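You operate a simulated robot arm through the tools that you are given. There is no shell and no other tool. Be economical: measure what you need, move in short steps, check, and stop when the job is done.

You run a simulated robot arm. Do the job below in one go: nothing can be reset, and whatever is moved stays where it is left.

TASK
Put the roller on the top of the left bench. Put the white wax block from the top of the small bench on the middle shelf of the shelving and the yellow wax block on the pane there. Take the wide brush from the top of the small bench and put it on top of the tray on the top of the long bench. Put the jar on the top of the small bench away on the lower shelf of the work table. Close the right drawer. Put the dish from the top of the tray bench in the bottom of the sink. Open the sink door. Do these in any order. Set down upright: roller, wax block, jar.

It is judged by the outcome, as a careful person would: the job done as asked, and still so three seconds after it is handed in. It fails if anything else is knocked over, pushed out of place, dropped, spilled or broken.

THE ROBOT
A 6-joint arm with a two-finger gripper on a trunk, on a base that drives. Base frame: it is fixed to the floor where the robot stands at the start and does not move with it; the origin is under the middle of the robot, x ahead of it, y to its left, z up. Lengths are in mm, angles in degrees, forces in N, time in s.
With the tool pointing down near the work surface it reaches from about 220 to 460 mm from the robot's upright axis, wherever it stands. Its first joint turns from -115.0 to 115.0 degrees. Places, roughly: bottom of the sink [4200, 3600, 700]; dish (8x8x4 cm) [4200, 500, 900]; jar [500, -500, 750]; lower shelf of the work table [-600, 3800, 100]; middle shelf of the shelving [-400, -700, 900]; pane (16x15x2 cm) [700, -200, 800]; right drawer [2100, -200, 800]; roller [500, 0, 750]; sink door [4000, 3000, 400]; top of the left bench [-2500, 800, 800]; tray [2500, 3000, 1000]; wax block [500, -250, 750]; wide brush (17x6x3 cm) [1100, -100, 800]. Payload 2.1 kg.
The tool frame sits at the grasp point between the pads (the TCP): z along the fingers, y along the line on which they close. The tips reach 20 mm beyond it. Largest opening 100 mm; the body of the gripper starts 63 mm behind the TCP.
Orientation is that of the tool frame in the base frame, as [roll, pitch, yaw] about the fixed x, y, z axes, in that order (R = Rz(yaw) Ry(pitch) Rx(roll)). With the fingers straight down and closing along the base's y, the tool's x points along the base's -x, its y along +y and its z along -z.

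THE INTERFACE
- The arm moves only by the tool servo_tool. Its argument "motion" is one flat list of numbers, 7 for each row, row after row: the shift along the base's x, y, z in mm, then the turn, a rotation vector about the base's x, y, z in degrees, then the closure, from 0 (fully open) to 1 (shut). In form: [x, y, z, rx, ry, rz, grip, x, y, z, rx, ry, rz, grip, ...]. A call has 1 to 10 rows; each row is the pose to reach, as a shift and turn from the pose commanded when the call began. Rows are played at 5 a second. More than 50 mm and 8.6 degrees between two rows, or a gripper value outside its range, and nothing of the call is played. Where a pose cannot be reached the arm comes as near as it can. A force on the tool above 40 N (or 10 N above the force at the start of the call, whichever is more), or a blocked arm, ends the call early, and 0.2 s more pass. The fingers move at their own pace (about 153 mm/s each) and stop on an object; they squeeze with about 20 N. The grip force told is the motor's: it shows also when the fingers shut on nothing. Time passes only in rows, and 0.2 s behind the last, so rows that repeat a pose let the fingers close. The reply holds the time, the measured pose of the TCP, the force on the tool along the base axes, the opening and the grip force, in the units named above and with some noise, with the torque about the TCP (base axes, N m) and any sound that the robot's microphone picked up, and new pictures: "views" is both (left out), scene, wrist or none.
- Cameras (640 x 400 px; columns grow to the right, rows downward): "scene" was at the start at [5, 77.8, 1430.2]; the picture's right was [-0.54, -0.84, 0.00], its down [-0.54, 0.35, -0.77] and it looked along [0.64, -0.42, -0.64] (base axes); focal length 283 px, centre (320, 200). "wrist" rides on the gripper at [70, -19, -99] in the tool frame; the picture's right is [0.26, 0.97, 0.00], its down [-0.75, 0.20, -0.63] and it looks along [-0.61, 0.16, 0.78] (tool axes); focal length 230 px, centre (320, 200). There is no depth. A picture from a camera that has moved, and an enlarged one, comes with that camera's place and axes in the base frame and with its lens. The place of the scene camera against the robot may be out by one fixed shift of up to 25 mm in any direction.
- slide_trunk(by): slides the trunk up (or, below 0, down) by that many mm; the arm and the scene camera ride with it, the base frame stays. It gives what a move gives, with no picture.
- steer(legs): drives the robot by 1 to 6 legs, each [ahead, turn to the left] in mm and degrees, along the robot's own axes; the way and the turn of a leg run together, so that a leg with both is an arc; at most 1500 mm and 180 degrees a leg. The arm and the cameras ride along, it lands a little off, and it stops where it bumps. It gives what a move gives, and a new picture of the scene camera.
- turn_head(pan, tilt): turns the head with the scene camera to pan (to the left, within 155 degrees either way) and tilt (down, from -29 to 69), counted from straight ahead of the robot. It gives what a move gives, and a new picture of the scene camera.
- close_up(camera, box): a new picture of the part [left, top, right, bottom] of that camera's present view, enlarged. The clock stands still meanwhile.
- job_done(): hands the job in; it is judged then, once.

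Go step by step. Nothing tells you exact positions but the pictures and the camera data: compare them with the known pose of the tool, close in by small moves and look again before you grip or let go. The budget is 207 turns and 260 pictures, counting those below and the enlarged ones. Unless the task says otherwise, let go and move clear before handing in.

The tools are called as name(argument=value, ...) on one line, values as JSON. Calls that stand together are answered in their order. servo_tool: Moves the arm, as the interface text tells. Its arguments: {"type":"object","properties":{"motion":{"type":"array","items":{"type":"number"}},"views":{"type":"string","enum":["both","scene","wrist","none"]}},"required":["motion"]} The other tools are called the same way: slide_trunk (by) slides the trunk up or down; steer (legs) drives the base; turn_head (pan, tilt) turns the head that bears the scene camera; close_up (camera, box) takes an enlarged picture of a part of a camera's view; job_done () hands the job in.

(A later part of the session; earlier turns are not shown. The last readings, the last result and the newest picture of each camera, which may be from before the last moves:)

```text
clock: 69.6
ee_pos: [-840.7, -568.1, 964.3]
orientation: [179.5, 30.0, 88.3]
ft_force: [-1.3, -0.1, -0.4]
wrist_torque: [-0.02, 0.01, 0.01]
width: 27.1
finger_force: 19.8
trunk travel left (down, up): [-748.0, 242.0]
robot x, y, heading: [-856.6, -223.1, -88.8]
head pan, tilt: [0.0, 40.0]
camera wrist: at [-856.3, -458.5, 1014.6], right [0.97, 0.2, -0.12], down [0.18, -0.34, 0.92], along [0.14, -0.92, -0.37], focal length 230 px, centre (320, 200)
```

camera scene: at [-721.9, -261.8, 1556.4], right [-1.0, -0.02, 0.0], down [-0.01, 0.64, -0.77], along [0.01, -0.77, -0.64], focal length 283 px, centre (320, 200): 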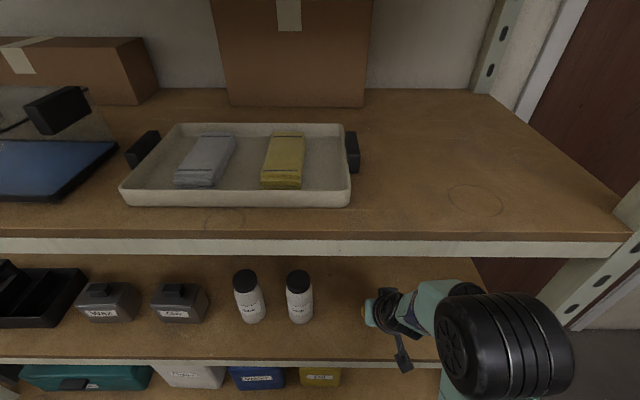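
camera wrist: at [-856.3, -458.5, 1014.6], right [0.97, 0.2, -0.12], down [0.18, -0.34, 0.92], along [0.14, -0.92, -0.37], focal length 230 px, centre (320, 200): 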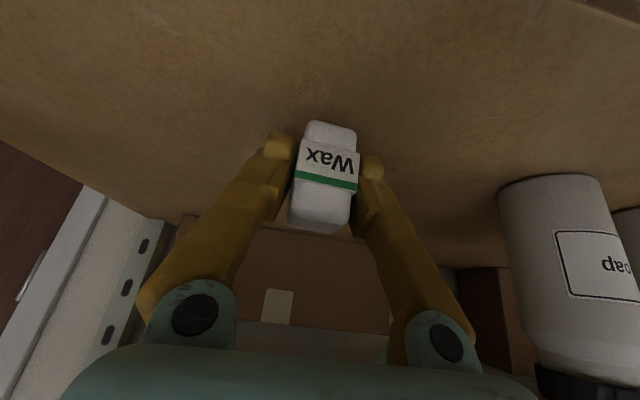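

slide_trunk(by=-20)

servo_tool(motion=[0, 0, 0, 0, 0, 0, 1], views="wrist")

```text
clock: 70.3
ee_pos: [-839.4, -570.8, 945.3]
orientation: [179.5, 30.3, 88.3]
ft_force: [1.2, -4.0, 19.5]
wrist_torque: [-0.27, -0.01, 0.03]
width: 26.8
finger_force: 19.9
trunk travel left (down, up): [-728.0, 262.0]
robot x, y, heading: [-856.4, -224.6, -88.9]
head pan, tilt: [0.0, 40.0]
```

```text
clock: 70.7
ee_pos: [-838.8, -570.0, 944.3]
orientation: [179.5, 30.1, 88.3]
ft_force: [0.9, -4.7, 19.5]
wrist_torque: [-0.29, -0.02, 0.04]
width: 26.8
finger_force: 19.9
trunk travel left (down, up): [-728.0, 262.0]
robot x, y, heading: [-853.4, -226.7, -89.0]
head pan, tilt: [0.0, 40.0]
camera wrist: at [-856.2, -459.4, 994.8], right [0.97, 0.2, -0.12], down [0.19, -0.34, 0.92], along [0.14, -0.92, -0.37], focal length 230 px, centre (320, 200)
```

wrist: 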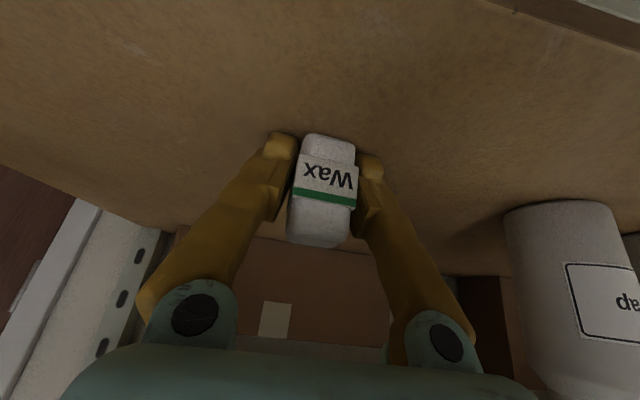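

On the shelf. I ease off, open partly and retreat along the tool axis.

servo_tool(motion=[0, 0, 3, 0, 0, 0, 1, 0, 0, 3, 0, 0, 0, 0.6, 0, 0, 3, 0, 0, 0, 0.4, 0, 0, 3, 0, 0, 0, 0.4, 0, 12, 24, 0, 0, 0, 0.4, 0, 28, 52, 0, 0, 0, 0.4, 0, 40, 72, 0, 0, 0, 0.4], views="wrist")

steer(legs=[[-300, 0]])

```text
clock: 72.3
ee_pos: [-842.6, -566.4, 951.7]
orientation: [-179.9, 29.8, 88.3]
ft_force: [0.3, 0.6, 0.0]
wrist_torque: [0.0, 0.02, 0.0]
width: 60.0
finger_force: 0.0
out of reach, approached as far as the arm can: row 5, 6, 7
trunk travel left (down, up): [-728.0, 262.0]
robot x, y, heading: [-857.6, -225.1, -88.9]
head pan, tilt: [0.0, 40.0]
camera wrist: at [-857.9, -456.5, 1003.8], right [0.97, 0.19, -0.13], down [0.19, -0.35, 0.92], along [0.13, -0.92, -0.37], focal length 230 px, centre (320, 200)
```

wrist: 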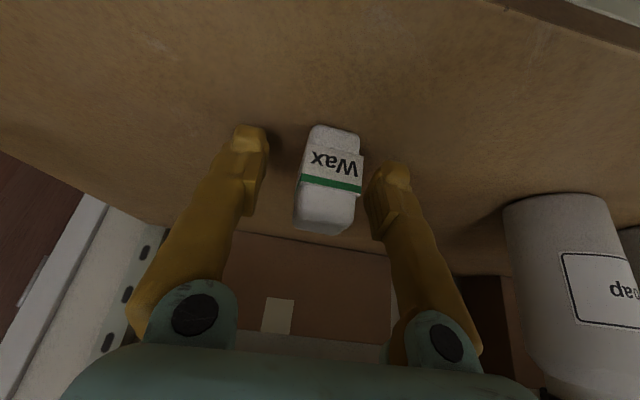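

```text
clock: 74.3
ee_pos: [-848.2, -266.9, 951.9]
orientation: [-179.8, 29.6, 88.3]
ft_force: [0.6, -0.2, 0.4]
wrist_torque: [0.0, 0.02, 0.02]
width: 60.1
finger_force: 0.0
trunk travel left (down, up): [-728.0, 262.0]
robot x, y, heading: [-862.0, 74.5, -89.0]
head pan, tilt: [0.0, 40.0]
camera scene: at [-726.9, 35.5, 1536.2], right [-1.0, -0.02, 0.0], down [-0.01, 0.64, -0.77], along [0.01, -0.77, -0.64], focal length 283 px, centre (320, 200)
```

scene: 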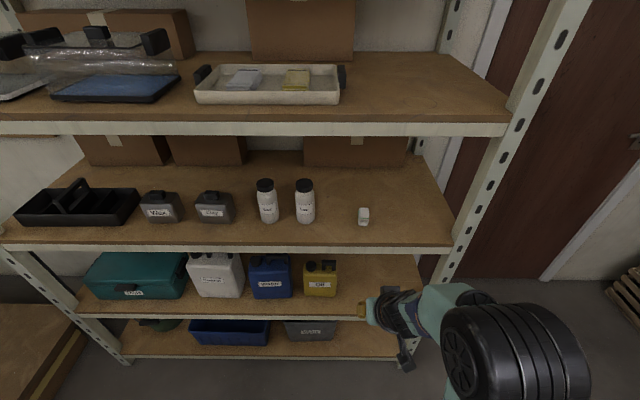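

White block stands on the middle shelf. Next the roller, from the bench's end: I drive to (120,-105) facing it.

steer(legs=[[0, 79], [990, 0], [0, 10]])

servo_tool(motion=[0, 0, 0, 0, 0, 0, 0.2], views="wrist")

```text
clock: 83.6
ee_pos: [456.4, -63.9, 951.3]
orientation: [-180.0, 29.6, 178.6]
ft_force: [-0.3, -0.1, -0.6]
wrist_torque: [-0.03, -0.02, 0.01]
width: 60.0
finger_force: 0.0
trunk travel left (down, up): [-728.0, 262.0]
robot x, y, heading: [114.5, -81.3, 1.2]
head pan, tilt: [0.0, 40.0]
camera scene: at [131.4, 45.2, 1536.2], right [0.02, -1.0, 0.0], down [-0.64, -0.01, -0.77], along [0.77, 0.02, -0.64], focal length 283 px, centre (320, 200)
```

scene: 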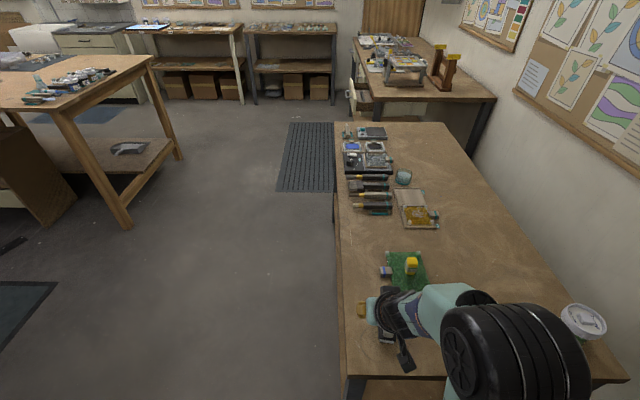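

```text
clock: 84.0
ee_pos: [456.6, -65.6, 952.1]
orientation: [-179.8, 29.7, 178.6]
ft_force: [-0.2, 1.4, -0.1]
wrist_torque: [0.01, 0.0, -0.01]
width: 80.0
finger_force: 0.0
trunk travel left (down, up): [-728.0, 262.0]
robot x, y, heading: [114.3, -79.5, 1.2]
head pan, tilt: [0.0, 40.0]
camera wrist: at [345.8, -80.8, 1003.7], right [-0.2, 0.97, -0.13], down [0.34, 0.19, 0.92], along [0.92, 0.14, -0.37], focal length 230 px, centre (320, 200)
```

wrist: 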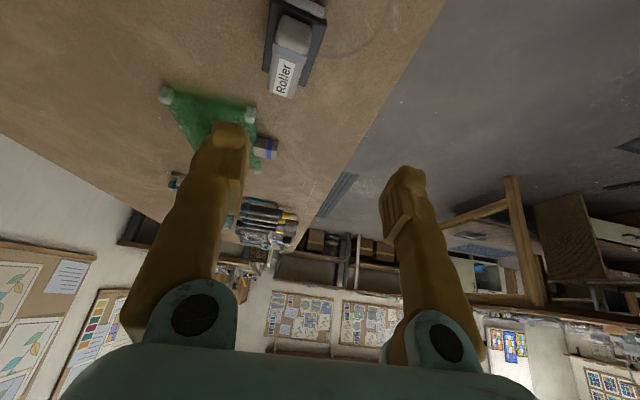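

close_up(camera="wrist", box=[230, 0, 350, 110])

servo_tool(motion=[-10, -9, 0, 0, 7.5, 0, 0.2, -20, -18, 0, 0, 15, 0, 0.2, -30, -27, 0, 0, 22.5, 0, 0.2, -40, -36, 0, 0, 30, 0, 0.2], views="wrist")

```text
3.64 times, centred on (290, 55) of wrist
camera zoom: at [345.8, -80.8, 1003.7], right [-0.2, 0.97, -0.13], down [0.34, 0.19, 0.92], along [0.92, 0.14, -0.37], focal length 837 px, centre (429, 727)
```

zoom: 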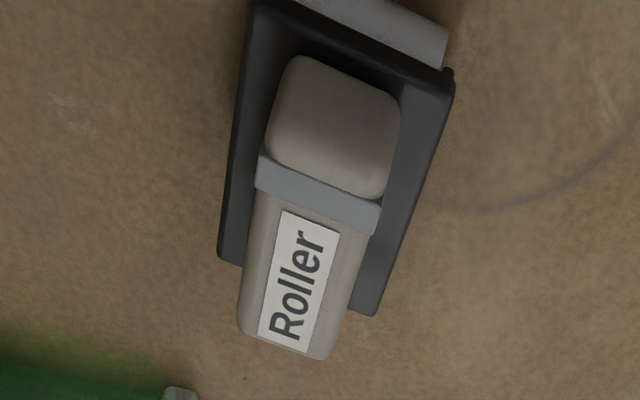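

```text
clock: 85.0
ee_pos: [417.2, -100.3, 951.6]
orientation: [-179.2, -0.3, 178.7]
ft_force: [0.5, 0.2, 0.1]
wrist_torque: [-0.03, 0.01, -0.01]
width: 79.9
finger_force: 0.0
out of reach, approached as far as the arm can: row 1, 2, 3
trunk travel left (down, up): [-728.0, 262.0]
robot x, y, heading: [113.6, -80.0, 1.3]
head pan, tilt: [0.0, 40.0]
camera wrist: at [346.8, -117.0, 1051.7], right [-0.24, 0.97, -0.01], down [0.76, 0.19, 0.62], along [0.61, 0.14, -0.78], focal length 230 px, centre (320, 200)
```

wrist: 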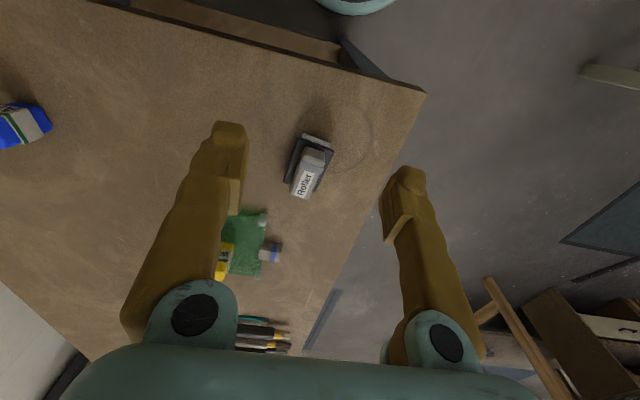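

The roller has a narrow grey body on a dark base; I'll take the body from above. First lower the trunk and centre over it.

slide_trunk(by=-40)

servo_tool(motion=[20, 0, 0, 0, 0, 0, 0.2, 49, 2, 0, 0, 0, -4, 0.2])

```text
clock: 85.8
ee_pos: [415.3, -101.3, 911.9]
orientation: [-179.2, -0.2, 178.9]
ft_force: [0.2, -0.8, -0.1]
wrist_torque: [0.0, 0.01, -0.04]
width: 80.0
finger_force: 0.1
trunk travel left (down, up): [-688.0, 302.0]
robot x, y, heading: [115.5, -78.0, 1.5]
head pan, tilt: [0.0, 40.0]
```

```text
clock: 86.4
ee_pos: [465.0, -99.1, 910.7]
orientation: [-179.1, -0.3, 174.7]
ft_force: [-0.6, -0.3, -0.4]
wrist_torque: [0.01, 0.01, 0.02]
width: 79.9
finger_force: 0.1
trunk travel left (down, up): [-688.0, 302.0]
robot x, y, heading: [114.3, -79.3, 1.2]
head pan, tilt: [0.0, 40.0]
camera scene: at [132.6, 45.3, 1496.2], right [0.02, -1.0, 0.0], down [-0.64, -0.01, -0.77], along [0.77, 0.02, -0.64], focal length 283 px, centre (320, 200)
camera wrist: at [394.6, -109.8, 1011.3], right [-0.17, 0.99, -0.01], down [0.77, 0.14, 0.62], along [0.62, 0.09, -0.78], focal length 230 px, centre (320, 200)
```

scene: 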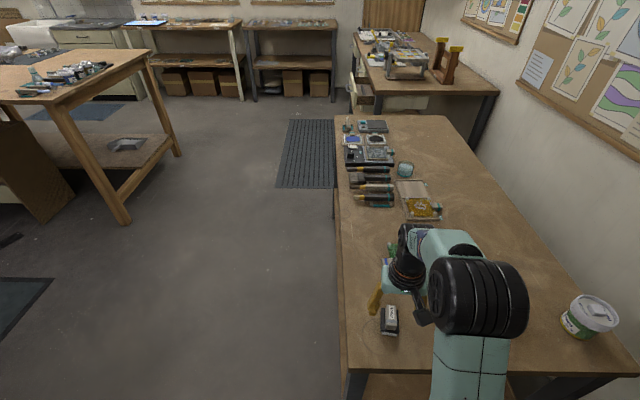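
wrist: 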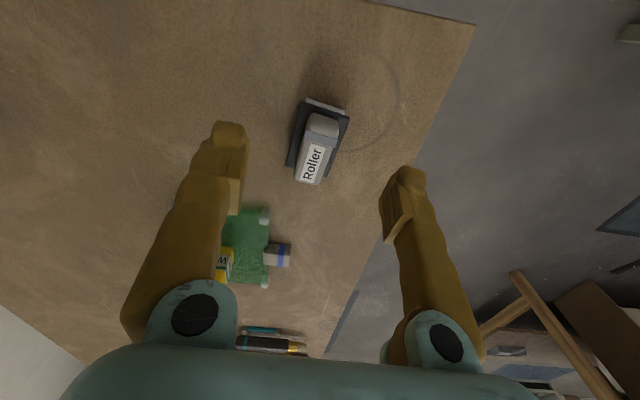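

servo_tool(motion=[4, -1, -25, 0, 0, 0, 0.2, 9, -1, -45, 0, 0, -2, 0.2], views="wrist")

```text
clock: 87.0
ee_pos: [474.5, -99.2, 867.1]
orientation: [-179.1, -0.2, 172.8]
ft_force: [0.7, 0.6, -0.8]
wrist_torque: [-0.01, -0.02, -0.01]
width: 79.7
finger_force: 0.0
trunk travel left (down, up): [-688.0, 302.0]
robot x, y, heading: [114.4, -78.6, 1.4]
head pan, tilt: [0.0, 40.0]
camera wrist: at [402.6, -108.2, 966.4], right [-0.13, 0.99, -0.01], down [0.77, 0.11, 0.62], along [0.62, 0.07, -0.78], focal length 230 px, centre (320, 200)
```

wrist: 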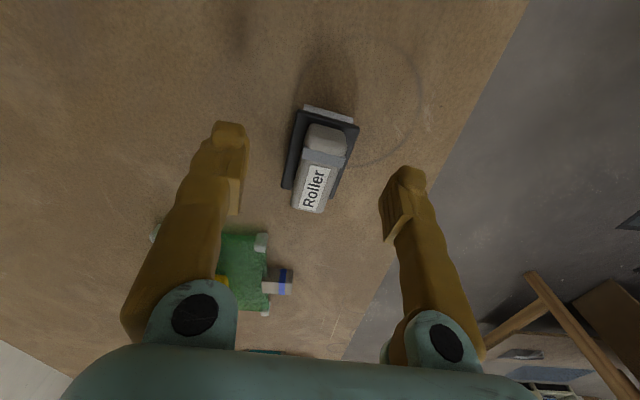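

servo_tool(motion=[4, -1, -15, 0, 0, 0, 0.2, 6, -1, -29, 0, 0, 0, 0.2, 6, -1, -29, 0, 0, 0, 0.6, 6, -1, -29, 0, 0, 0, 1, 6, -1, -29, 0, 0, 0, 1], views="wrist")

```text
clock: 88.2
ee_pos: [480.0, -99.2, 838.0]
orientation: [-179.0, -0.4, 172.8]
ft_force: [0.3, 0.4, 0.8]
wrist_torque: [0.02, 0.01, 0.03]
width: 41.2
finger_force: 20.2
trunk travel left (down, up): [-688.0, 302.0]
robot x, y, heading: [115.0, -79.1, 1.3]
head pan, tilt: [0.0, 40.0]
camera wrist: at [408.4, -109.1, 937.5], right [-0.13, 0.99, -0.01], down [0.77, 0.11, 0.62], along [0.62, 0.07, -0.78], focal length 230 px, centre (320, 200)
```

wrist: 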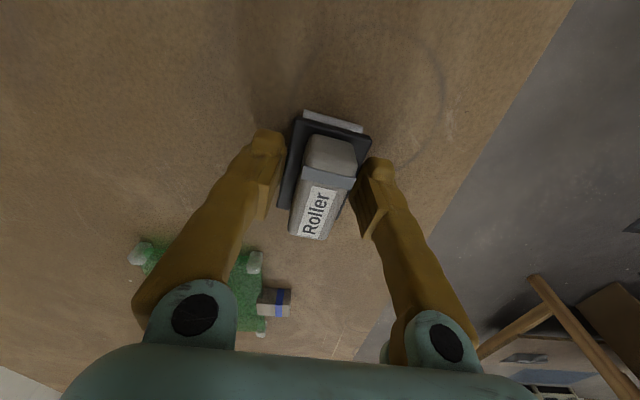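

Gripped at 41 mm. I lift with the trunk and check.

slide_trunk(by=140)

servo_tool(motion=[0, 0, 0, 0, 0, 0, 1])

```text
clock: 89.9
ee_pos: [479.7, -101.6, 976.9]
orientation: [-179.1, -0.3, 172.7]
ft_force: [-1.1, 0.0, -0.9]
wrist_torque: [0.0, -0.01, 0.03]
width: 41.1
finger_force: 20.3
trunk travel left (down, up): [-828.0, 162.0]
robot x, y, heading: [118.6, -78.6, 1.3]
head pan, tilt: [0.0, 40.0]
```

```text
clock: 90.3
ee_pos: [479.9, -100.5, 978.2]
orientation: [-179.2, -0.4, 172.9]
ft_force: [-0.1, 0.1, -2.1]
wrist_torque: [0.0, 0.0, 0.01]
width: 41.1
finger_force: 19.6
trunk travel left (down, up): [-828.0, 162.0]
robot x, y, heading: [112.2, -78.7, 1.3]
head pan, tilt: [0.0, 40.0]
camera scene: at [131.5, 45.1, 1636.2], right [0.02, -1.0, 0.0], down [-0.64, -0.01, -0.77], along [0.77, 0.02, -0.64], focal length 283 px, centre (320, 200)
camera wrist: at [408.4, -109.1, 1077.6], right [-0.13, 0.99, -0.01], down [0.77, 0.11, 0.62], along [0.62, 0.07, -0.78], focal length 230 px, centre (320, 200)
```

scene: 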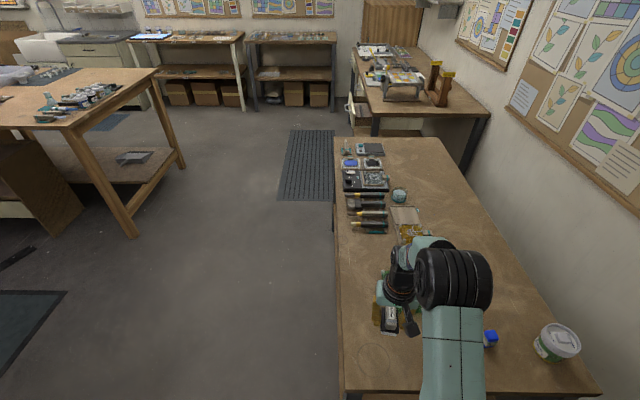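
wrist: 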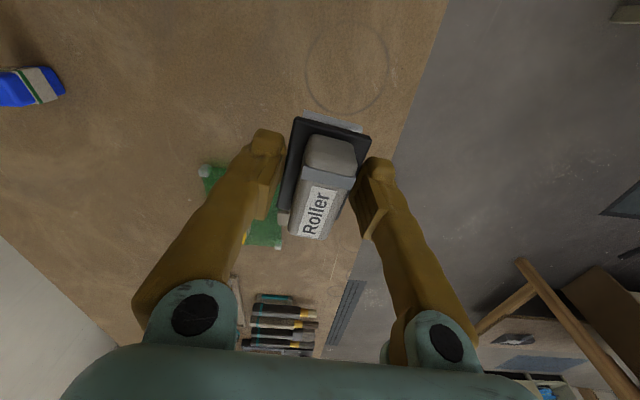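

Roller is held upright. Next: back off, turn round to the left and drive to the left bench.

steer(legs=[[-300, 0], [0, 164], [1200, 0], [400, 0], [0, 15]])

turn_head(pan=0, tilt=35)

```text
clock: 107.7
ee_pos: [-2092.4, 351.2, 978.1]
orientation: [-179.1, -0.3, -8.6]
ft_force: [-0.3, -1.1, -2.6]
wrist_torque: [0.01, 0.0, -0.02]
width: 41.3
finger_force: 20.1
trunk travel left (down, up): [-828.0, 162.0]
robot x, y, heading: [-1725.6, 318.3, 180.1]
head pan, tilt: [0.0, 40.0]
camera scene: at [-1762.7, 166.0, 1636.3], right [0.0, 1.0, 0.0], down [0.64, 0.0, -0.77], along [-0.77, 0.0, -0.64], focal length 283 px, centre (320, 200)
```

scene: 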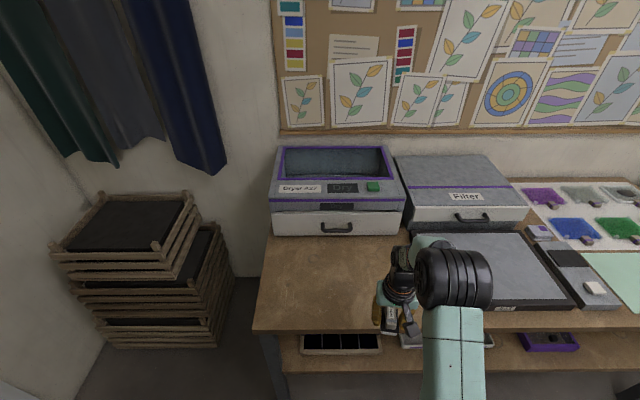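

```text
clock: 108.3
ee_pos: [-2094.2, 351.3, 978.0]
orientation: [-179.1, -0.3, -8.5]
ft_force: [-0.1, -0.5, -1.5]
wrist_torque: [0.0, 0.01, 0.03]
width: 41.0
finger_force: 20.1
trunk travel left (down, up): [-828.0, 162.0]
robot x, y, heading: [-1733.2, 322.9, 179.9]
head pan, tilt: [0.0, 35.0]
camera scene: at [-1765.4, 165.6, 1643.8], right [0.0, 1.0, 0.0], down [0.57, 0.0, -0.82], along [-0.82, 0.0, -0.57], focal length 283 px, centre (320, 200)
```

scene: 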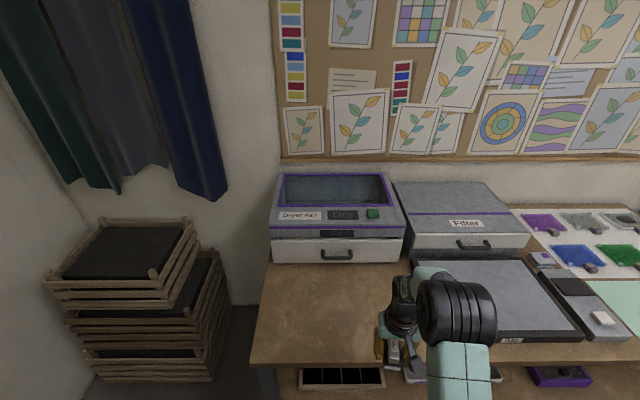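

There is a clear area on the left bench in front of the dryer, around (-2275, 170). I roll closer there.

steer(legs=[[0, 43], [245, 0], [0, -43]])

servo_tool(motion=[0, 0, 0, 0, 0, 0, 1], views="wrist")

```text
clock: 114.1
ee_pos: [-2272.4, 188.2, 977.7]
orientation: [-179.2, -0.3, -8.6]
ft_force: [0.1, -0.5, -1.3]
wrist_torque: [0.01, 0.02, 0.01]
width: 41.2
finger_force: 19.8
trunk travel left (down, up): [-828.0, 162.0]
robot x, y, heading: [-1909.8, 154.4, 179.8]
head pan, tilt: [0.0, 35.0]
camera scene: at [-1943.5, 1.1, 1643.8], right [0.0, 1.0, 0.0], down [0.57, 0.0, -0.82], along [-0.82, 0.0, -0.57], focal length 283 px, centre (320, 200)
```

scene: 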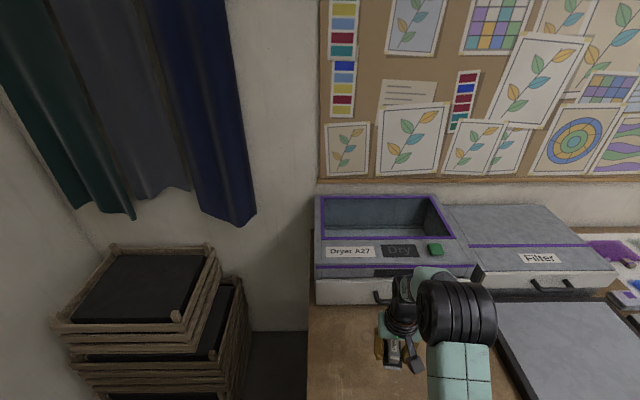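

```text
clock: 114.5
ee_pos: [-2272.1, 187.0, 977.9]
orientation: [-179.1, -0.3, -8.6]
ft_force: [0.1, -0.1, -2.1]
wrist_torque: [0.0, 0.0, 0.0]
width: 41.1
finger_force: 19.9
trunk travel left (down, up): [-828.0, 162.0]
robot x, y, heading: [-1908.2, 157.2, 179.9]
head pan, tilt: [0.0, 35.0]
camera wrist: at [-2200.9, 193.1, 1077.6], right [0.11, -0.99, -0.01], down [-0.78, -0.09, 0.62], along [-0.62, -0.06, -0.78], focal length 230 px, centre (320, 200)
```

wrist: 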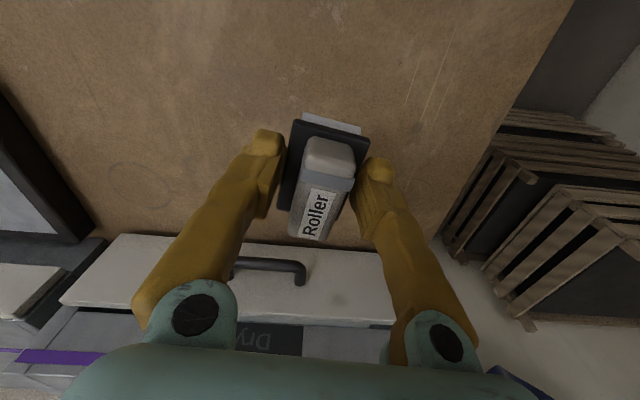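

slide_trunk(by=-90)

servo_tool(motion=[0, 0, -4, 0, 0, 0, 1, 0, 0, -8, 0, 0, 0, 1, 0, 0, -12, 0, 0, 0, 1, 0, 0, -16, 0, 0, 0, 1, 0, 0, -20, 0, 0, 0, 1, 0, 0, -24, 0, 0, 0, 1, 0, 0, -28, 0, 0, 0, 1, 0, 0, -32, 0, 0, 0, 1, 0, 0, -36, 0, 0, 0, 1], views="wrist")

```text
clock: 115.7
ee_pos: [-2272.4, 186.5, 888.4]
orientation: [-179.1, -0.3, -8.7]
ft_force: [-1.4, 0.5, -1.5]
wrist_torque: [-0.02, 0.0, 0.03]
width: 41.0
finger_force: 19.7
trunk travel left (down, up): [-738.0, 252.0]
robot x, y, heading: [-1908.8, 152.9, 179.5]
head pan, tilt: [0.0, 35.0]
```

```text
clock: 117.7
ee_pos: [-2271.3, 187.3, 853.4]
orientation: [-179.2, 0.0, -8.6]
ft_force: [-2.1, 0.8, 19.7]
wrist_torque: [0.01, 0.08, -0.05]
width: 41.5
finger_force: 19.6
trunk travel left (down, up): [-738.0, 252.0]
robot x, y, heading: [-1908.9, 154.9, 179.9]
head pan, tilt: [0.0, 35.0]
camera wrist: at [-2199.5, 193.4, 952.4], right [0.11, -0.99, -0.01], down [-0.77, -0.09, 0.63], along [-0.62, -0.06, -0.78], focal length 230 px, centre (320, 200)
```

wrist: 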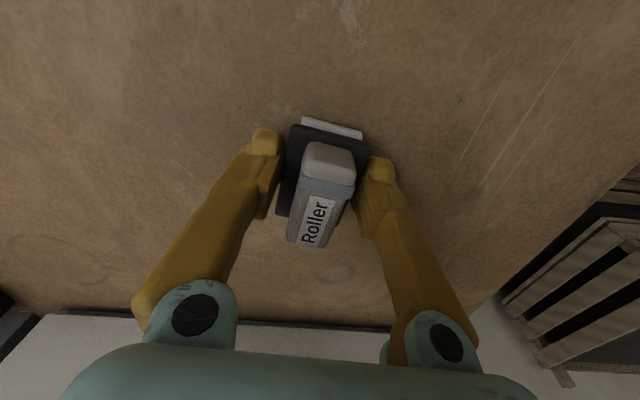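

Contact at z≈853. I ease up, open, and lift away.

servo_tool(motion=[0, 0, 2, 0, 0, 0, 1, 0, 0, 3, 0, 0, 0, 0.5, 0, 0, 3, 0, 0, 0, 0.25, 0, 0, 3, 0, 0, 0, 0.2, 0, 0, 30, 0, 0, 0, 0.2, 0, 0, 60, 0, 0, 0, 0.2], views="wrist")

slide_trunk(by=80)

```text
clock: 119.1
ee_pos: [-2272.7, 186.9, 912.0]
orientation: [-179.2, -0.4, -8.7]
ft_force: [-0.2, 1.4, 1.4]
wrist_torque: [0.0, 0.01, 0.0]
width: 80.0
finger_force: 0.1
trunk travel left (down, up): [-738.0, 252.0]
robot x, y, heading: [-1910.1, 155.9, 179.9]
head pan, tilt: [0.0, 35.0]
camera wrist: at [-2201.2, 193.0, 1011.8], right [0.11, -0.99, -0.01], down [-0.78, -0.09, 0.62], along [-0.62, -0.06, -0.78], focal length 230 px, centre (320, 200)
```

wrist: 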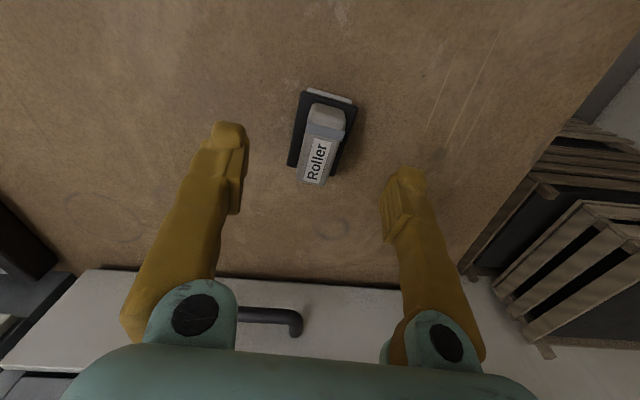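

```text
clock: 120.3
ee_pos: [-2272.4, 186.8, 991.6]
orientation: [-179.1, -0.3, -8.7]
ft_force: [1.0, -0.2, -0.3]
wrist_torque: [0.03, 0.04, 0.0]
width: 80.0
finger_force: 0.0
trunk travel left (down, up): [-818.0, 172.0]
robot x, y, heading: [-1911.1, 152.7, 179.8]
head pan, tilt: [0.0, 35.0]
```

Roller stands on the left bench. Now the jar: I drive back to the end of the small bench by the shelving.

steer(legs=[[-400, 0], [0, 166], [1000, 0], [640, 0], [0, -18]])

servo_tool(motion=[0, 0, 0, 0, 0, 4.5, 0, 0, 0, 0, 0, 0, 9, 0], views="wrist")

```text
clock: 138.6
ee_pos: [373.6, -449.6, 991.3]
orientation: [-179.2, -0.1, 139.7]
ft_force: [-0.3, -0.2, -0.6]
wrist_torque: [0.04, 0.03, 0.02]
width: 80.0
finger_force: 0.1
trunk travel left (down, up): [-818.0, 172.0]
robot x, y, heading: [78.5, -236.7, -31.8]
head pan, tilt: [0.0, 35.0]
camera scene: at [169.7, -147.1, 1633.8], right [-0.53, -0.85, 0.0], down [-0.49, 0.3, -0.82], along [0.7, -0.43, -0.57], focal length 283 px, centre (320, 200)
```

scene: 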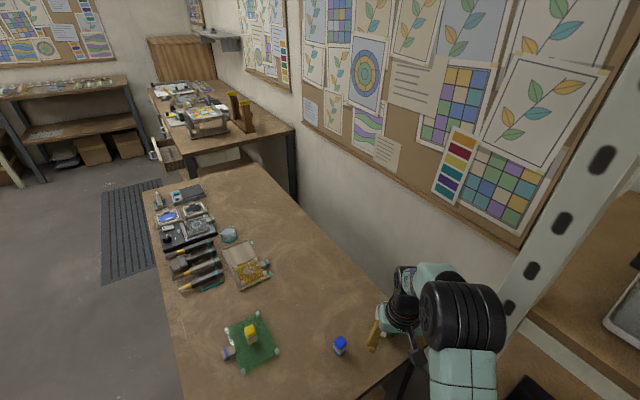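

```text
clock: 139.2
ee_pos: [372.8, -451.4, 991.7]
orientation: [-179.0, -0.3, 148.8]
ft_force: [-0.3, -0.6, 0.2]
wrist_torque: [-0.01, -0.02, -0.01]
width: 99.9
finger_force: 0.1
trunk travel left (down, up): [-818.0, 172.0]
robot x, y, heading: [79.0, -233.5, -31.7]
head pan, tilt: [0.0, 35.0]
camera wrist: at [304.4, -431.1, 1091.6], right [0.28, 0.96, -0.01], down [0.75, -0.21, 0.62], along [0.6, -0.18, -0.78], focal length 230 px, centre (320, 200)
```

wrist: 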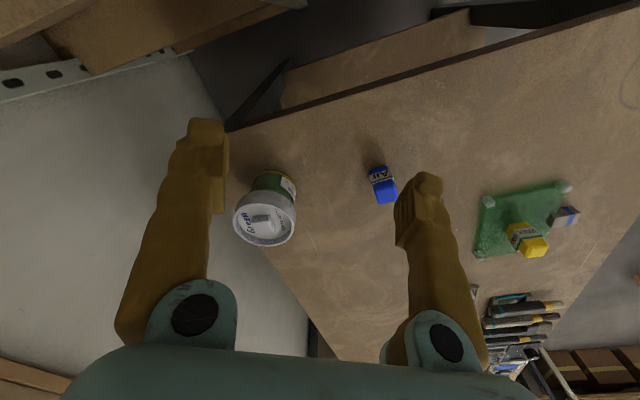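

The jar is at about (475, -556), lid about 75 mm wide. I'll turn the tool to a near-horizontal pose pointing at it, staying above first.

servo_tool(motion=[0, 0, 0, 0, 0, -4, 0, 0, 0, 0, 0, 0, -7.8, 0], views="none")

servo_tool(motion=[3, -5, 0, -5.3, -6.6, 0, 0, 6, -10, 0, -10.7, -13.2, 0, 0, 10, -15, 0, -16, -19.8, 0, 0, 13, -19, 0, -21.4, -26.4, 0, 0, 16, -24, 0, -26.7, -33, 0, 0, 19, -29, 0, -32.1, -39.6, 0, 0, 22, -34, 0, -37.4, -46.2, 0, 0, 26, -38, 0, -42.8, -52.8, 0, 0, 29, -43, 0, -48.1, -59.4, 0, 0, 32, -48, 0, -53.5, -66, 0, 0])

```text
clock: 139.8
ee_pos: [373.0, -452.3, 990.9]
orientation: [-179.0, -0.3, 140.8]
ft_force: [-0.7, 0.1, 0.9]
wrist_torque: [0.0, 0.01, -0.01]
width: 100.0
finger_force: 0.0
trunk travel left (down, up): [-818.0, 172.0]
robot x, y, heading: [79.2, -236.7, -31.7]
head pan, tilt: [0.0, 35.0]
```

```text
clock: 141.9
ee_pos: [405.1, -501.4, 992.0]
orientation: [-179.2, 84.6, 140.9]
ft_force: [0.3, 0.1, 0.5]
wrist_torque: [0.0, 0.01, 0.01]
width: 99.8
finger_force: 0.1
out of reach, approached as far as the arm can: row 3, 7
trunk travel left (down, up): [-818.0, 172.0]
robot x, y, heading: [77.8, -232.5, -31.9]
head pan, tilt: [0.0, 35.0]
camera scene: at [170.2, -148.0, 1633.8], right [-0.53, -0.85, 0.0], down [-0.49, 0.3, -0.82], along [0.7, -0.43, -0.57], focal length 283 px, centre (320, 200)
camera wrist: at [313.0, -448.2, 931.4], right [0.6, 0.76, -0.26], down [-0.3, 0.51, 0.81], along [0.74, -0.41, 0.53], focal length 230 px, centre (320, 200)
```

scene: 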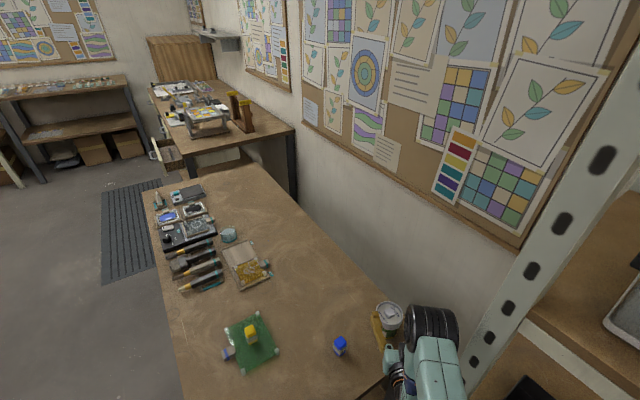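
wrist: 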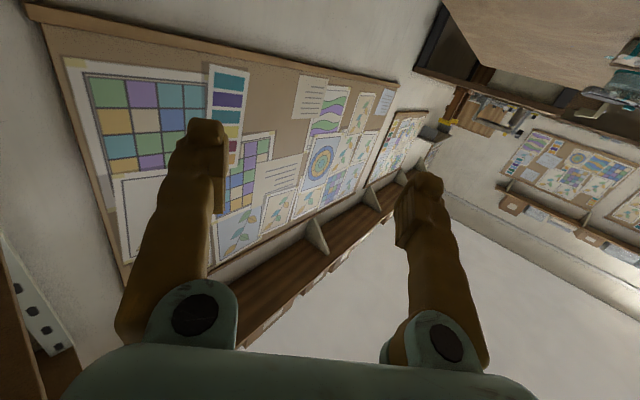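

The camera hangs below the tool when level, which would meet the bench, so I go to about 48° tilt instead and lower toward a pre-grasp pose.

servo_tool(motion=[0, 0, 0, 4.65, 5.75, 0, 0, 0, 0, 0, 9.3, 11.5, 0, 0, 0, 0, 0, 13.95, 17.25, 0, 0, 3, -2, -10, 18.6, 23, 0, 0, 7, -4, -40, 23.2, 28.7, 0, 0])

```text
clock: 143.2
ee_pos: [411.7, -505.3, 952.0]
orientation: [-179.1, 47.8, 141.0]
ft_force: [-0.6, -0.2, -0.2]
wrist_torque: [0.01, 0.0, 0.02]
width: 99.7
finger_force: 0.0
trunk travel left (down, up): [-818.0, 172.0]
robot x, y, heading: [78.8, -235.8, -31.8]
head pan, tilt: [0.0, 35.0]
camera scene: at [170.8, -148.2, 1633.8], right [-0.53, -0.85, 0.0], down [-0.49, 0.3, -0.82], along [0.7, -0.43, -0.57], focal length 283 px, centre (320, 200)
camera wrist: at [307.7, -442.0, 967.3], right [0.48, 0.85, -0.2], down [0.16, 0.14, 0.98], along [0.86, -0.5, -0.07], focal length 230 px, centre (320, 200)
```

scene: 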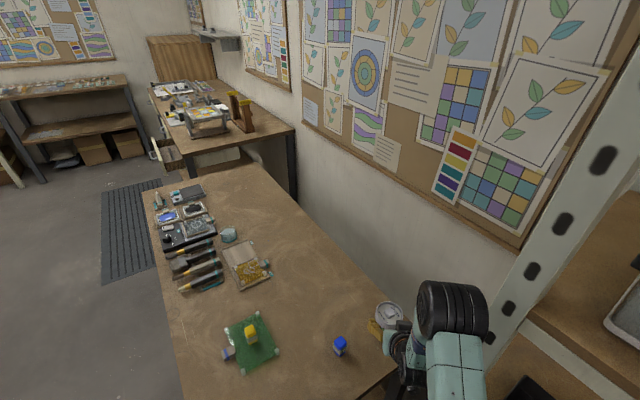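
wrist: 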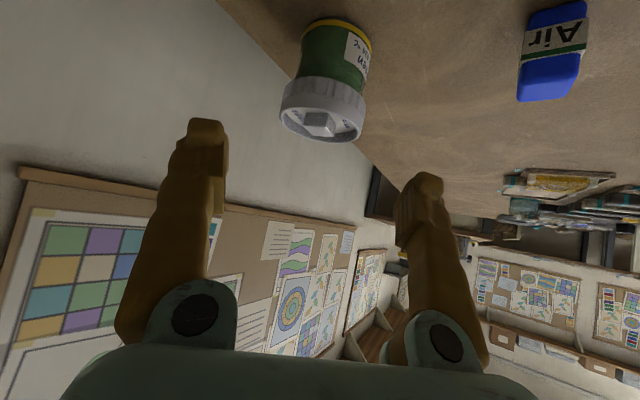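

Jar is lined up with the tool axis. I'll slide in around its body.

servo_tool(motion=[8, -6, -35, 0, 0, 0, 0, 25, -20, -58, 0, 0, 0, 0, 42, -34, -82, 0, 0, 0, 0], views="wrist")

```text
clock: 143.9
ee_pos: [453.7, -538.2, 869.1]
orientation: [-179.1, 47.8, 141.0]
ft_force: [0.5, 0.4, 0.2]
wrist_torque: [0.03, 0.0, -0.01]
width: 100.2
finger_force: 0.0
trunk travel left (down, up): [-818.0, 172.0]
robot x, y, heading: [78.3, -234.5, -32.0]
head pan, tilt: [0.0, 35.0]
camera wrist: at [349.5, -476.3, 884.2], right [0.48, 0.85, -0.2], down [0.16, 0.14, 0.98], along [0.86, -0.5, -0.07], focal length 230 px, centre (320, 200)
```

wrist: 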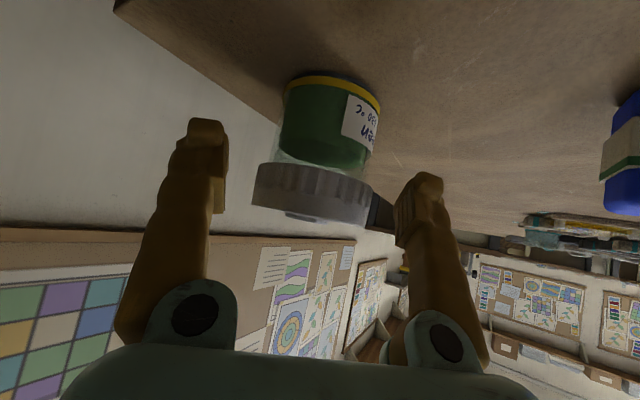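

servo_tool(motion=[11, -9, -15, 0, 0, 0, 0, 22, -18, -30, 0, 0, 0, 0], views="wrist")

```text
clock: 144.6
ee_pos: [475.9, -557.2, 839.1]
orientation: [-179.2, 47.7, 141.0]
ft_force: [-0.7, 0.9, -0.4]
wrist_torque: [0.01, 0.02, 0.0]
width: 100.1
finger_force: 0.0
trunk travel left (down, up): [-818.0, 172.0]
robot x, y, heading: [76.3, -233.7, -31.6]
head pan, tilt: [0.0, 35.0]
camera wrist: at [371.1, -494.6, 854.5], right [0.48, 0.85, -0.2], down [0.16, 0.14, 0.98], along [0.86, -0.5, -0.07], focal length 230 px, centre (320, 200)
```

wrist: 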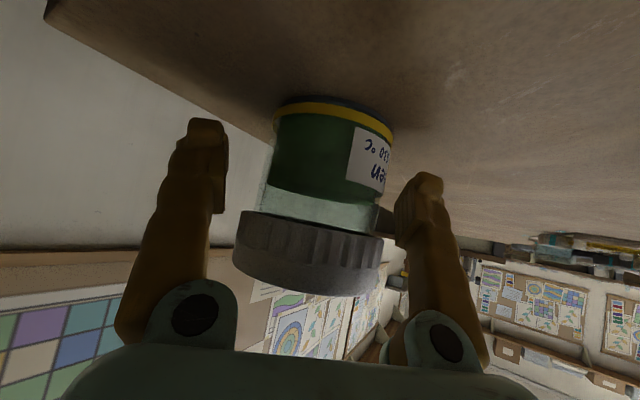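

servo_tool(motion=[0, 0, 0, 0, 0, 0, 0.2, 0, 0, 0, 0, 0, 0, 0.4, 0, 0, 0, 0, 0, 0, 0.8, 0, 0, 0, 0, 0, 0, 1, 0, 0, 0, 0, 0, 0, 1], views="wrist")

```text
clock: 145.8
ee_pos: [475.3, -556.7, 838.9]
orientation: [-179.2, 47.8, 141.1]
ft_force: [-1.9, 0.8, -0.1]
wrist_torque: [0.03, 0.0, 0.02]
width: 64.9
finger_force: 19.9
trunk travel left (down, up): [-818.0, 172.0]
robot x, y, heading: [81.1, -233.5, -31.7]
head pan, tilt: [0.0, 35.0]
camera wrist: at [370.8, -494.3, 854.8], right [0.48, 0.85, -0.2], down [0.16, 0.14, 0.98], along [0.86, -0.5, -0.07], focal length 230 px, centre (320, 200)
```

wrist: 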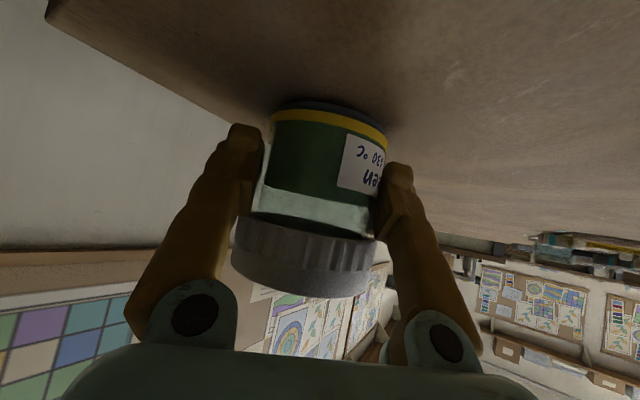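

The jar is gripped. I lift, back away from bench and shelving, and drive through the left aisle toward the work table.

slide_trunk(by=130)

steer(legs=[[-320, 0], [0, 95], [0, 95], [1300, 0], [0, -68], [1100, 0]])

turn_head(pan=-20, tilt=20)

```text
clock: 147.3
ee_pos: [475.1, -556.5, 969.2]
orientation: [-179.1, 47.7, 141.0]
ft_force: [0.5, -1.0, -3.3]
wrist_torque: [0.03, 0.05, -0.03]
width: 63.8
finger_force: 20.2
trunk travel left (down, up): [-948.0, 42.0]
robot x, y, heading: [76.3, -234.3, -32.0]
head pan, tilt: [0.0, 35.0]
```

```text
clock: 171.9
ee_pos: [-1384.3, 2001.0, 970.1]
orientation: [-179.1, 47.9, -95.7]
ft_force: [0.1, 0.2, -0.4]
wrist_torque: [-0.04, -0.04, -0.01]
width: 63.2
finger_force: 19.4
trunk travel left (down, up): [-948.0, 42.0]
robot x, y, heading: [-1430.4, 1493.3, 91.9]
head pan, tilt: [0.0, 35.0]
camera scene: at [-1580.2, 1502.4, 1763.8], right [1.0, 0.03, 0.0], down [0.02, -0.57, -0.82], along [-0.02, 0.82, -0.57], focal length 283 px, centre (320, 200)
```

scene: 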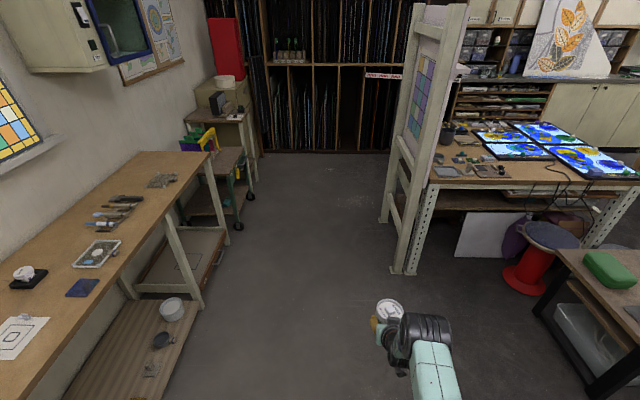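

```text
clock: 172.7
ee_pos: [-1383.1, 2001.5, 969.0]
orientation: [-179.1, 47.6, -95.7]
ft_force: [-0.3, 0.6, 0.1]
wrist_torque: [-0.05, 0.03, -0.02]
width: 63.3
finger_force: 20.4
trunk travel left (down, up): [-948.0, 42.0]
robot x, y, heading: [-1433.2, 1492.0, 91.7]
head pan, tilt: [-20.0, 20.0]
camera scene: at [-1548.7, 1503.9, 1787.6], right [0.95, -0.32, 0.0], down [-0.11, -0.33, -0.94], along [0.3, 0.89, -0.34], focal length 283 px, centre (320, 200)
```

scene: 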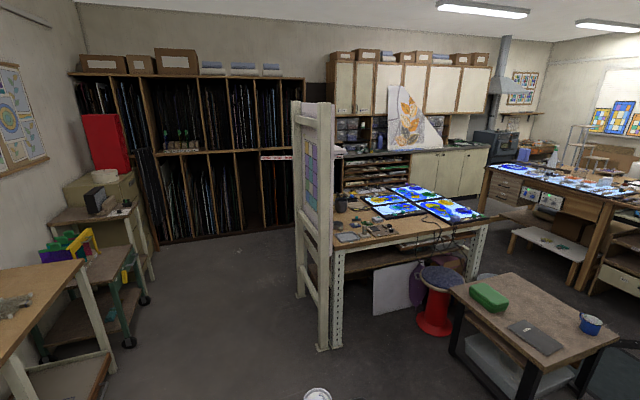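

close_up(camera="scene", box=[290, 180, 500, 350])

```text
2.35 times, centred on (395, 265) of scene
camera zoom: at [-1548.7, 1503.9, 1787.6], right [0.95, -0.32, 0.0], down [-0.11, -0.33, -0.94], along [0.3, 0.89, -0.34], focal length 667 px, centre (144, 47)
```

zoom: 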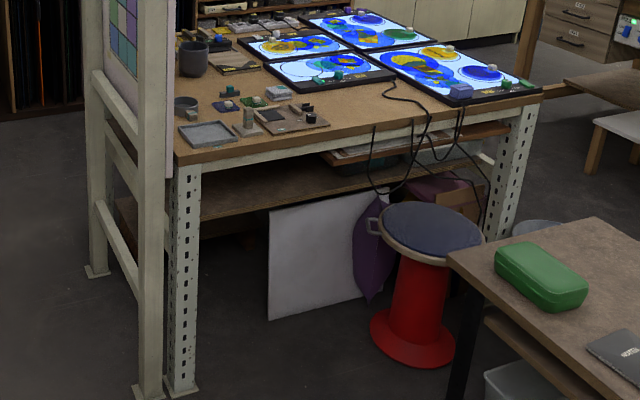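

The work table's shelf is under the light table; the front-left opening (left of the leaning white panel) looks usable. I drive to face it and look closer.

steer(legs=[[0, -43], [1080, 0], [0, 41]])

slide_trunk(by=-500)

turn_head(pan=0, tilt=30)

```text
clock: 182.1
ee_pos: [-659.6, 2809.9, 968.1]
orientation: [-179.1, 47.7, -97.3]
ft_force: [0.0, -0.5, 0.0]
wrist_torque: [-0.04, 0.06, -0.02]
width: 63.0
finger_force: 19.5
trunk travel left (down, up): [-948.0, 42.0]
robot x, y, heading: [-722.7, 2303.5, 90.0]
head pan, tilt: [-20.0, 20.0]
camera scene: at [-837.4, 2316.5, 1787.7], right [0.94, -0.34, 0.0], down [-0.12, -0.32, -0.94], along [0.32, 0.88, -0.34], focal length 283 px, centre (320, 200)
```

scene: 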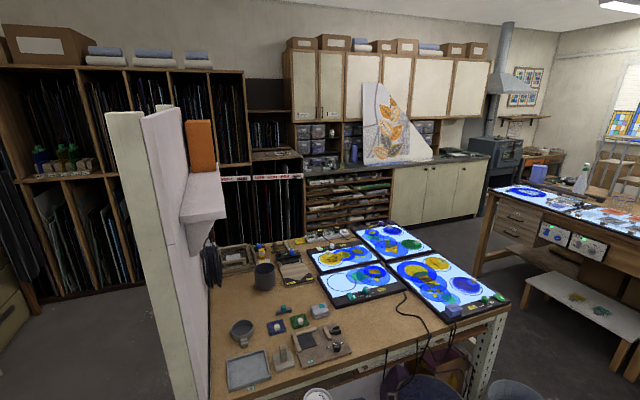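

```text
refused: -500 is not a number from -400 to 400
```

```text
clock: 182.9
ee_pos: [-659.2, 2809.8, 969.1]
orientation: [-179.2, 47.7, -97.3]
ft_force: [0.7, -0.8, 0.5]
wrist_torque: [-0.03, -0.01, -0.02]
width: 63.0
finger_force: 19.6
trunk travel left (down, up): [-948.0, 42.0]
robot x, y, heading: [-728.4, 2302.4, 90.0]
head pan, tilt: [0.0, 30.0]
camera scene: at [-869.6, 2319.1, 1771.6], right [1.0, 0.0, 0.0], down [0.0, -0.5, -0.87], along [0.0, 0.87, -0.5], focal length 283 px, centre (320, 200)
```

scene: 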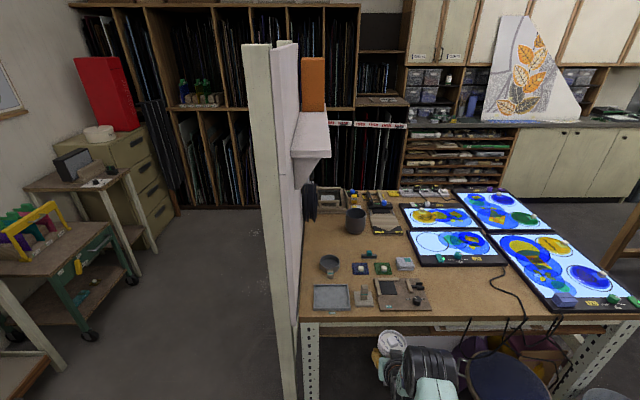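

slide_trunk(by=-400)

slide_trunk(by=-250)

turn_head(pan=-12, tilt=30)

servo_tool(motion=[0, 0, 0, 0, 0, 0, 1], views="wrist")

```text
clock: 186.8
ee_pos: [-659.5, 2809.1, 569.9]
orientation: [-179.1, 47.8, -97.4]
ft_force: [-0.2, -0.3, -0.6]
wrist_torque: [-0.08, 0.0, 0.04]
width: 62.5
finger_force: 20.3
trunk travel left (down, up): [-548.0, 442.0]
robot x, y, heading: [-722.1, 2303.9, 90.2]
head pan, tilt: [0.0, 30.0]
```

```text
clock: 189.4
ee_pos: [-659.6, 2809.8, 319.2]
orientation: [-179.1, 47.7, -97.3]
ft_force: [-0.2, 1.0, -0.7]
wrist_torque: [-0.05, 0.0, 0.02]
width: 62.6
finger_force: 19.9
trunk travel left (down, up): [-298.0, 692.0]
robot x, y, heading: [-722.0, 2298.1, 89.7]
head pan, tilt: [0.0, 30.0]
```

```text
clock: 190.1
ee_pos: [-659.7, 2810.8, 319.2]
orientation: [-179.1, 47.7, -97.3]
ft_force: [0.6, 0.4, 0.4]
wrist_torque: [-0.02, 0.0, -0.01]
width: 62.7
finger_force: 19.7
trunk travel left (down, up): [-298.0, 692.0]
robot x, y, heading: [-724.4, 2303.3, 89.8]
head pan, tilt: [-12.0, 30.0]
camera scene: at [-850.8, 2316.9, 1121.6], right [0.98, -0.21, 0.0], down [-0.1, -0.49, -0.87], along [0.18, 0.85, -0.5], focal length 283 px, centre (320, 200)
```

scene: 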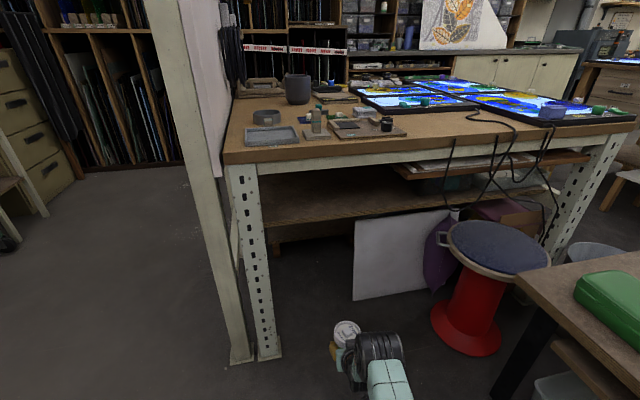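

```text
clock: 190.5
ee_pos: [-659.5, 2809.6, 318.8]
orientation: [-179.1, 47.7, -97.2]
ft_force: [-0.2, 0.5, -0.9]
wrist_torque: [-0.05, 0.01, 0.06]
width: 62.8
finger_force: 19.9
trunk travel left (down, up): [-298.0, 692.0]
robot x, y, heading: [-728.0, 2304.9, 90.2]
head pan, tilt: [-12.0, 30.0]
camera wrist: at [-657.9, 2687.8, 334.6], right [-0.98, -0.04, -0.2], down [-0.2, 0.07, 0.98], along [-0.02, 1.0, -0.07], focal length 230 px, centre (320, 200)
```

wrist: 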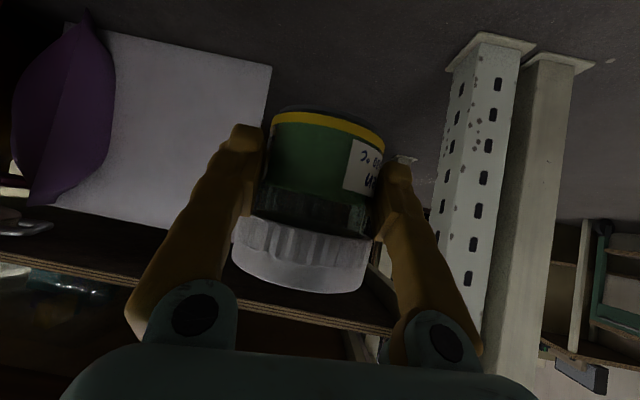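

The shelf seen under this table is at about z 530, while the place list says z≈100; I'll look closer beneath the table.

close_up(camera="scene", box=[220, 140, 460, 310])

close_up(camera="wrist", box=[200, 60, 520, 260])

```text
2.35 times, centred on (340, 225) of scene
camera zoom: at [-850.7, 2316.9, 1121.6], right [0.98, -0.21, 0.0], down [-0.1, -0.49, -0.87], along [0.18, 0.85, -0.5], focal length 667 px, centre (273, 141)
```

zoom: 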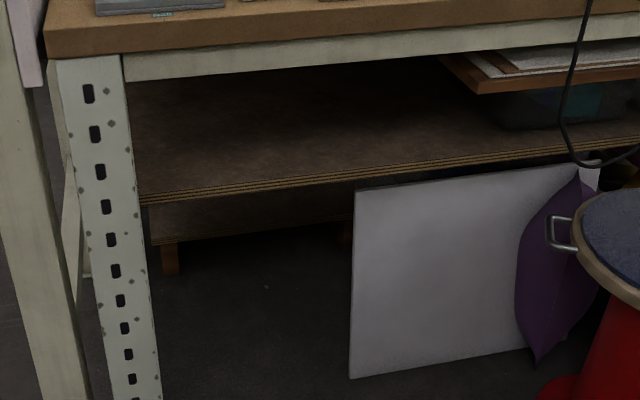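

```text
2.00 times, centred on (360, 160) of wrist
camera zoom: at [-657.9, 2687.8, 334.6], right [-0.98, -0.04, -0.2], down [-0.2, 0.07, 0.98], along [-0.02, 1.0, -0.07], focal length 460 px, centre (240, 280)
```

zoom: 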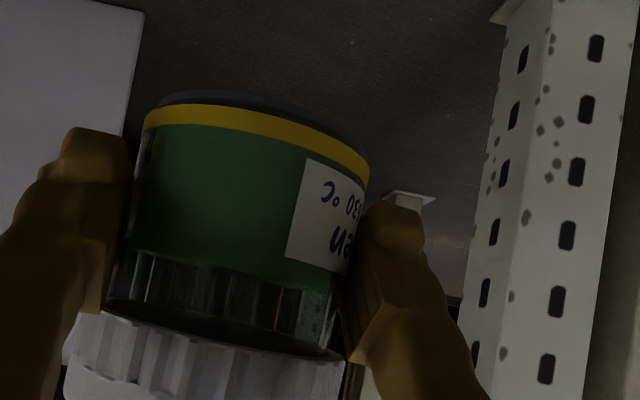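

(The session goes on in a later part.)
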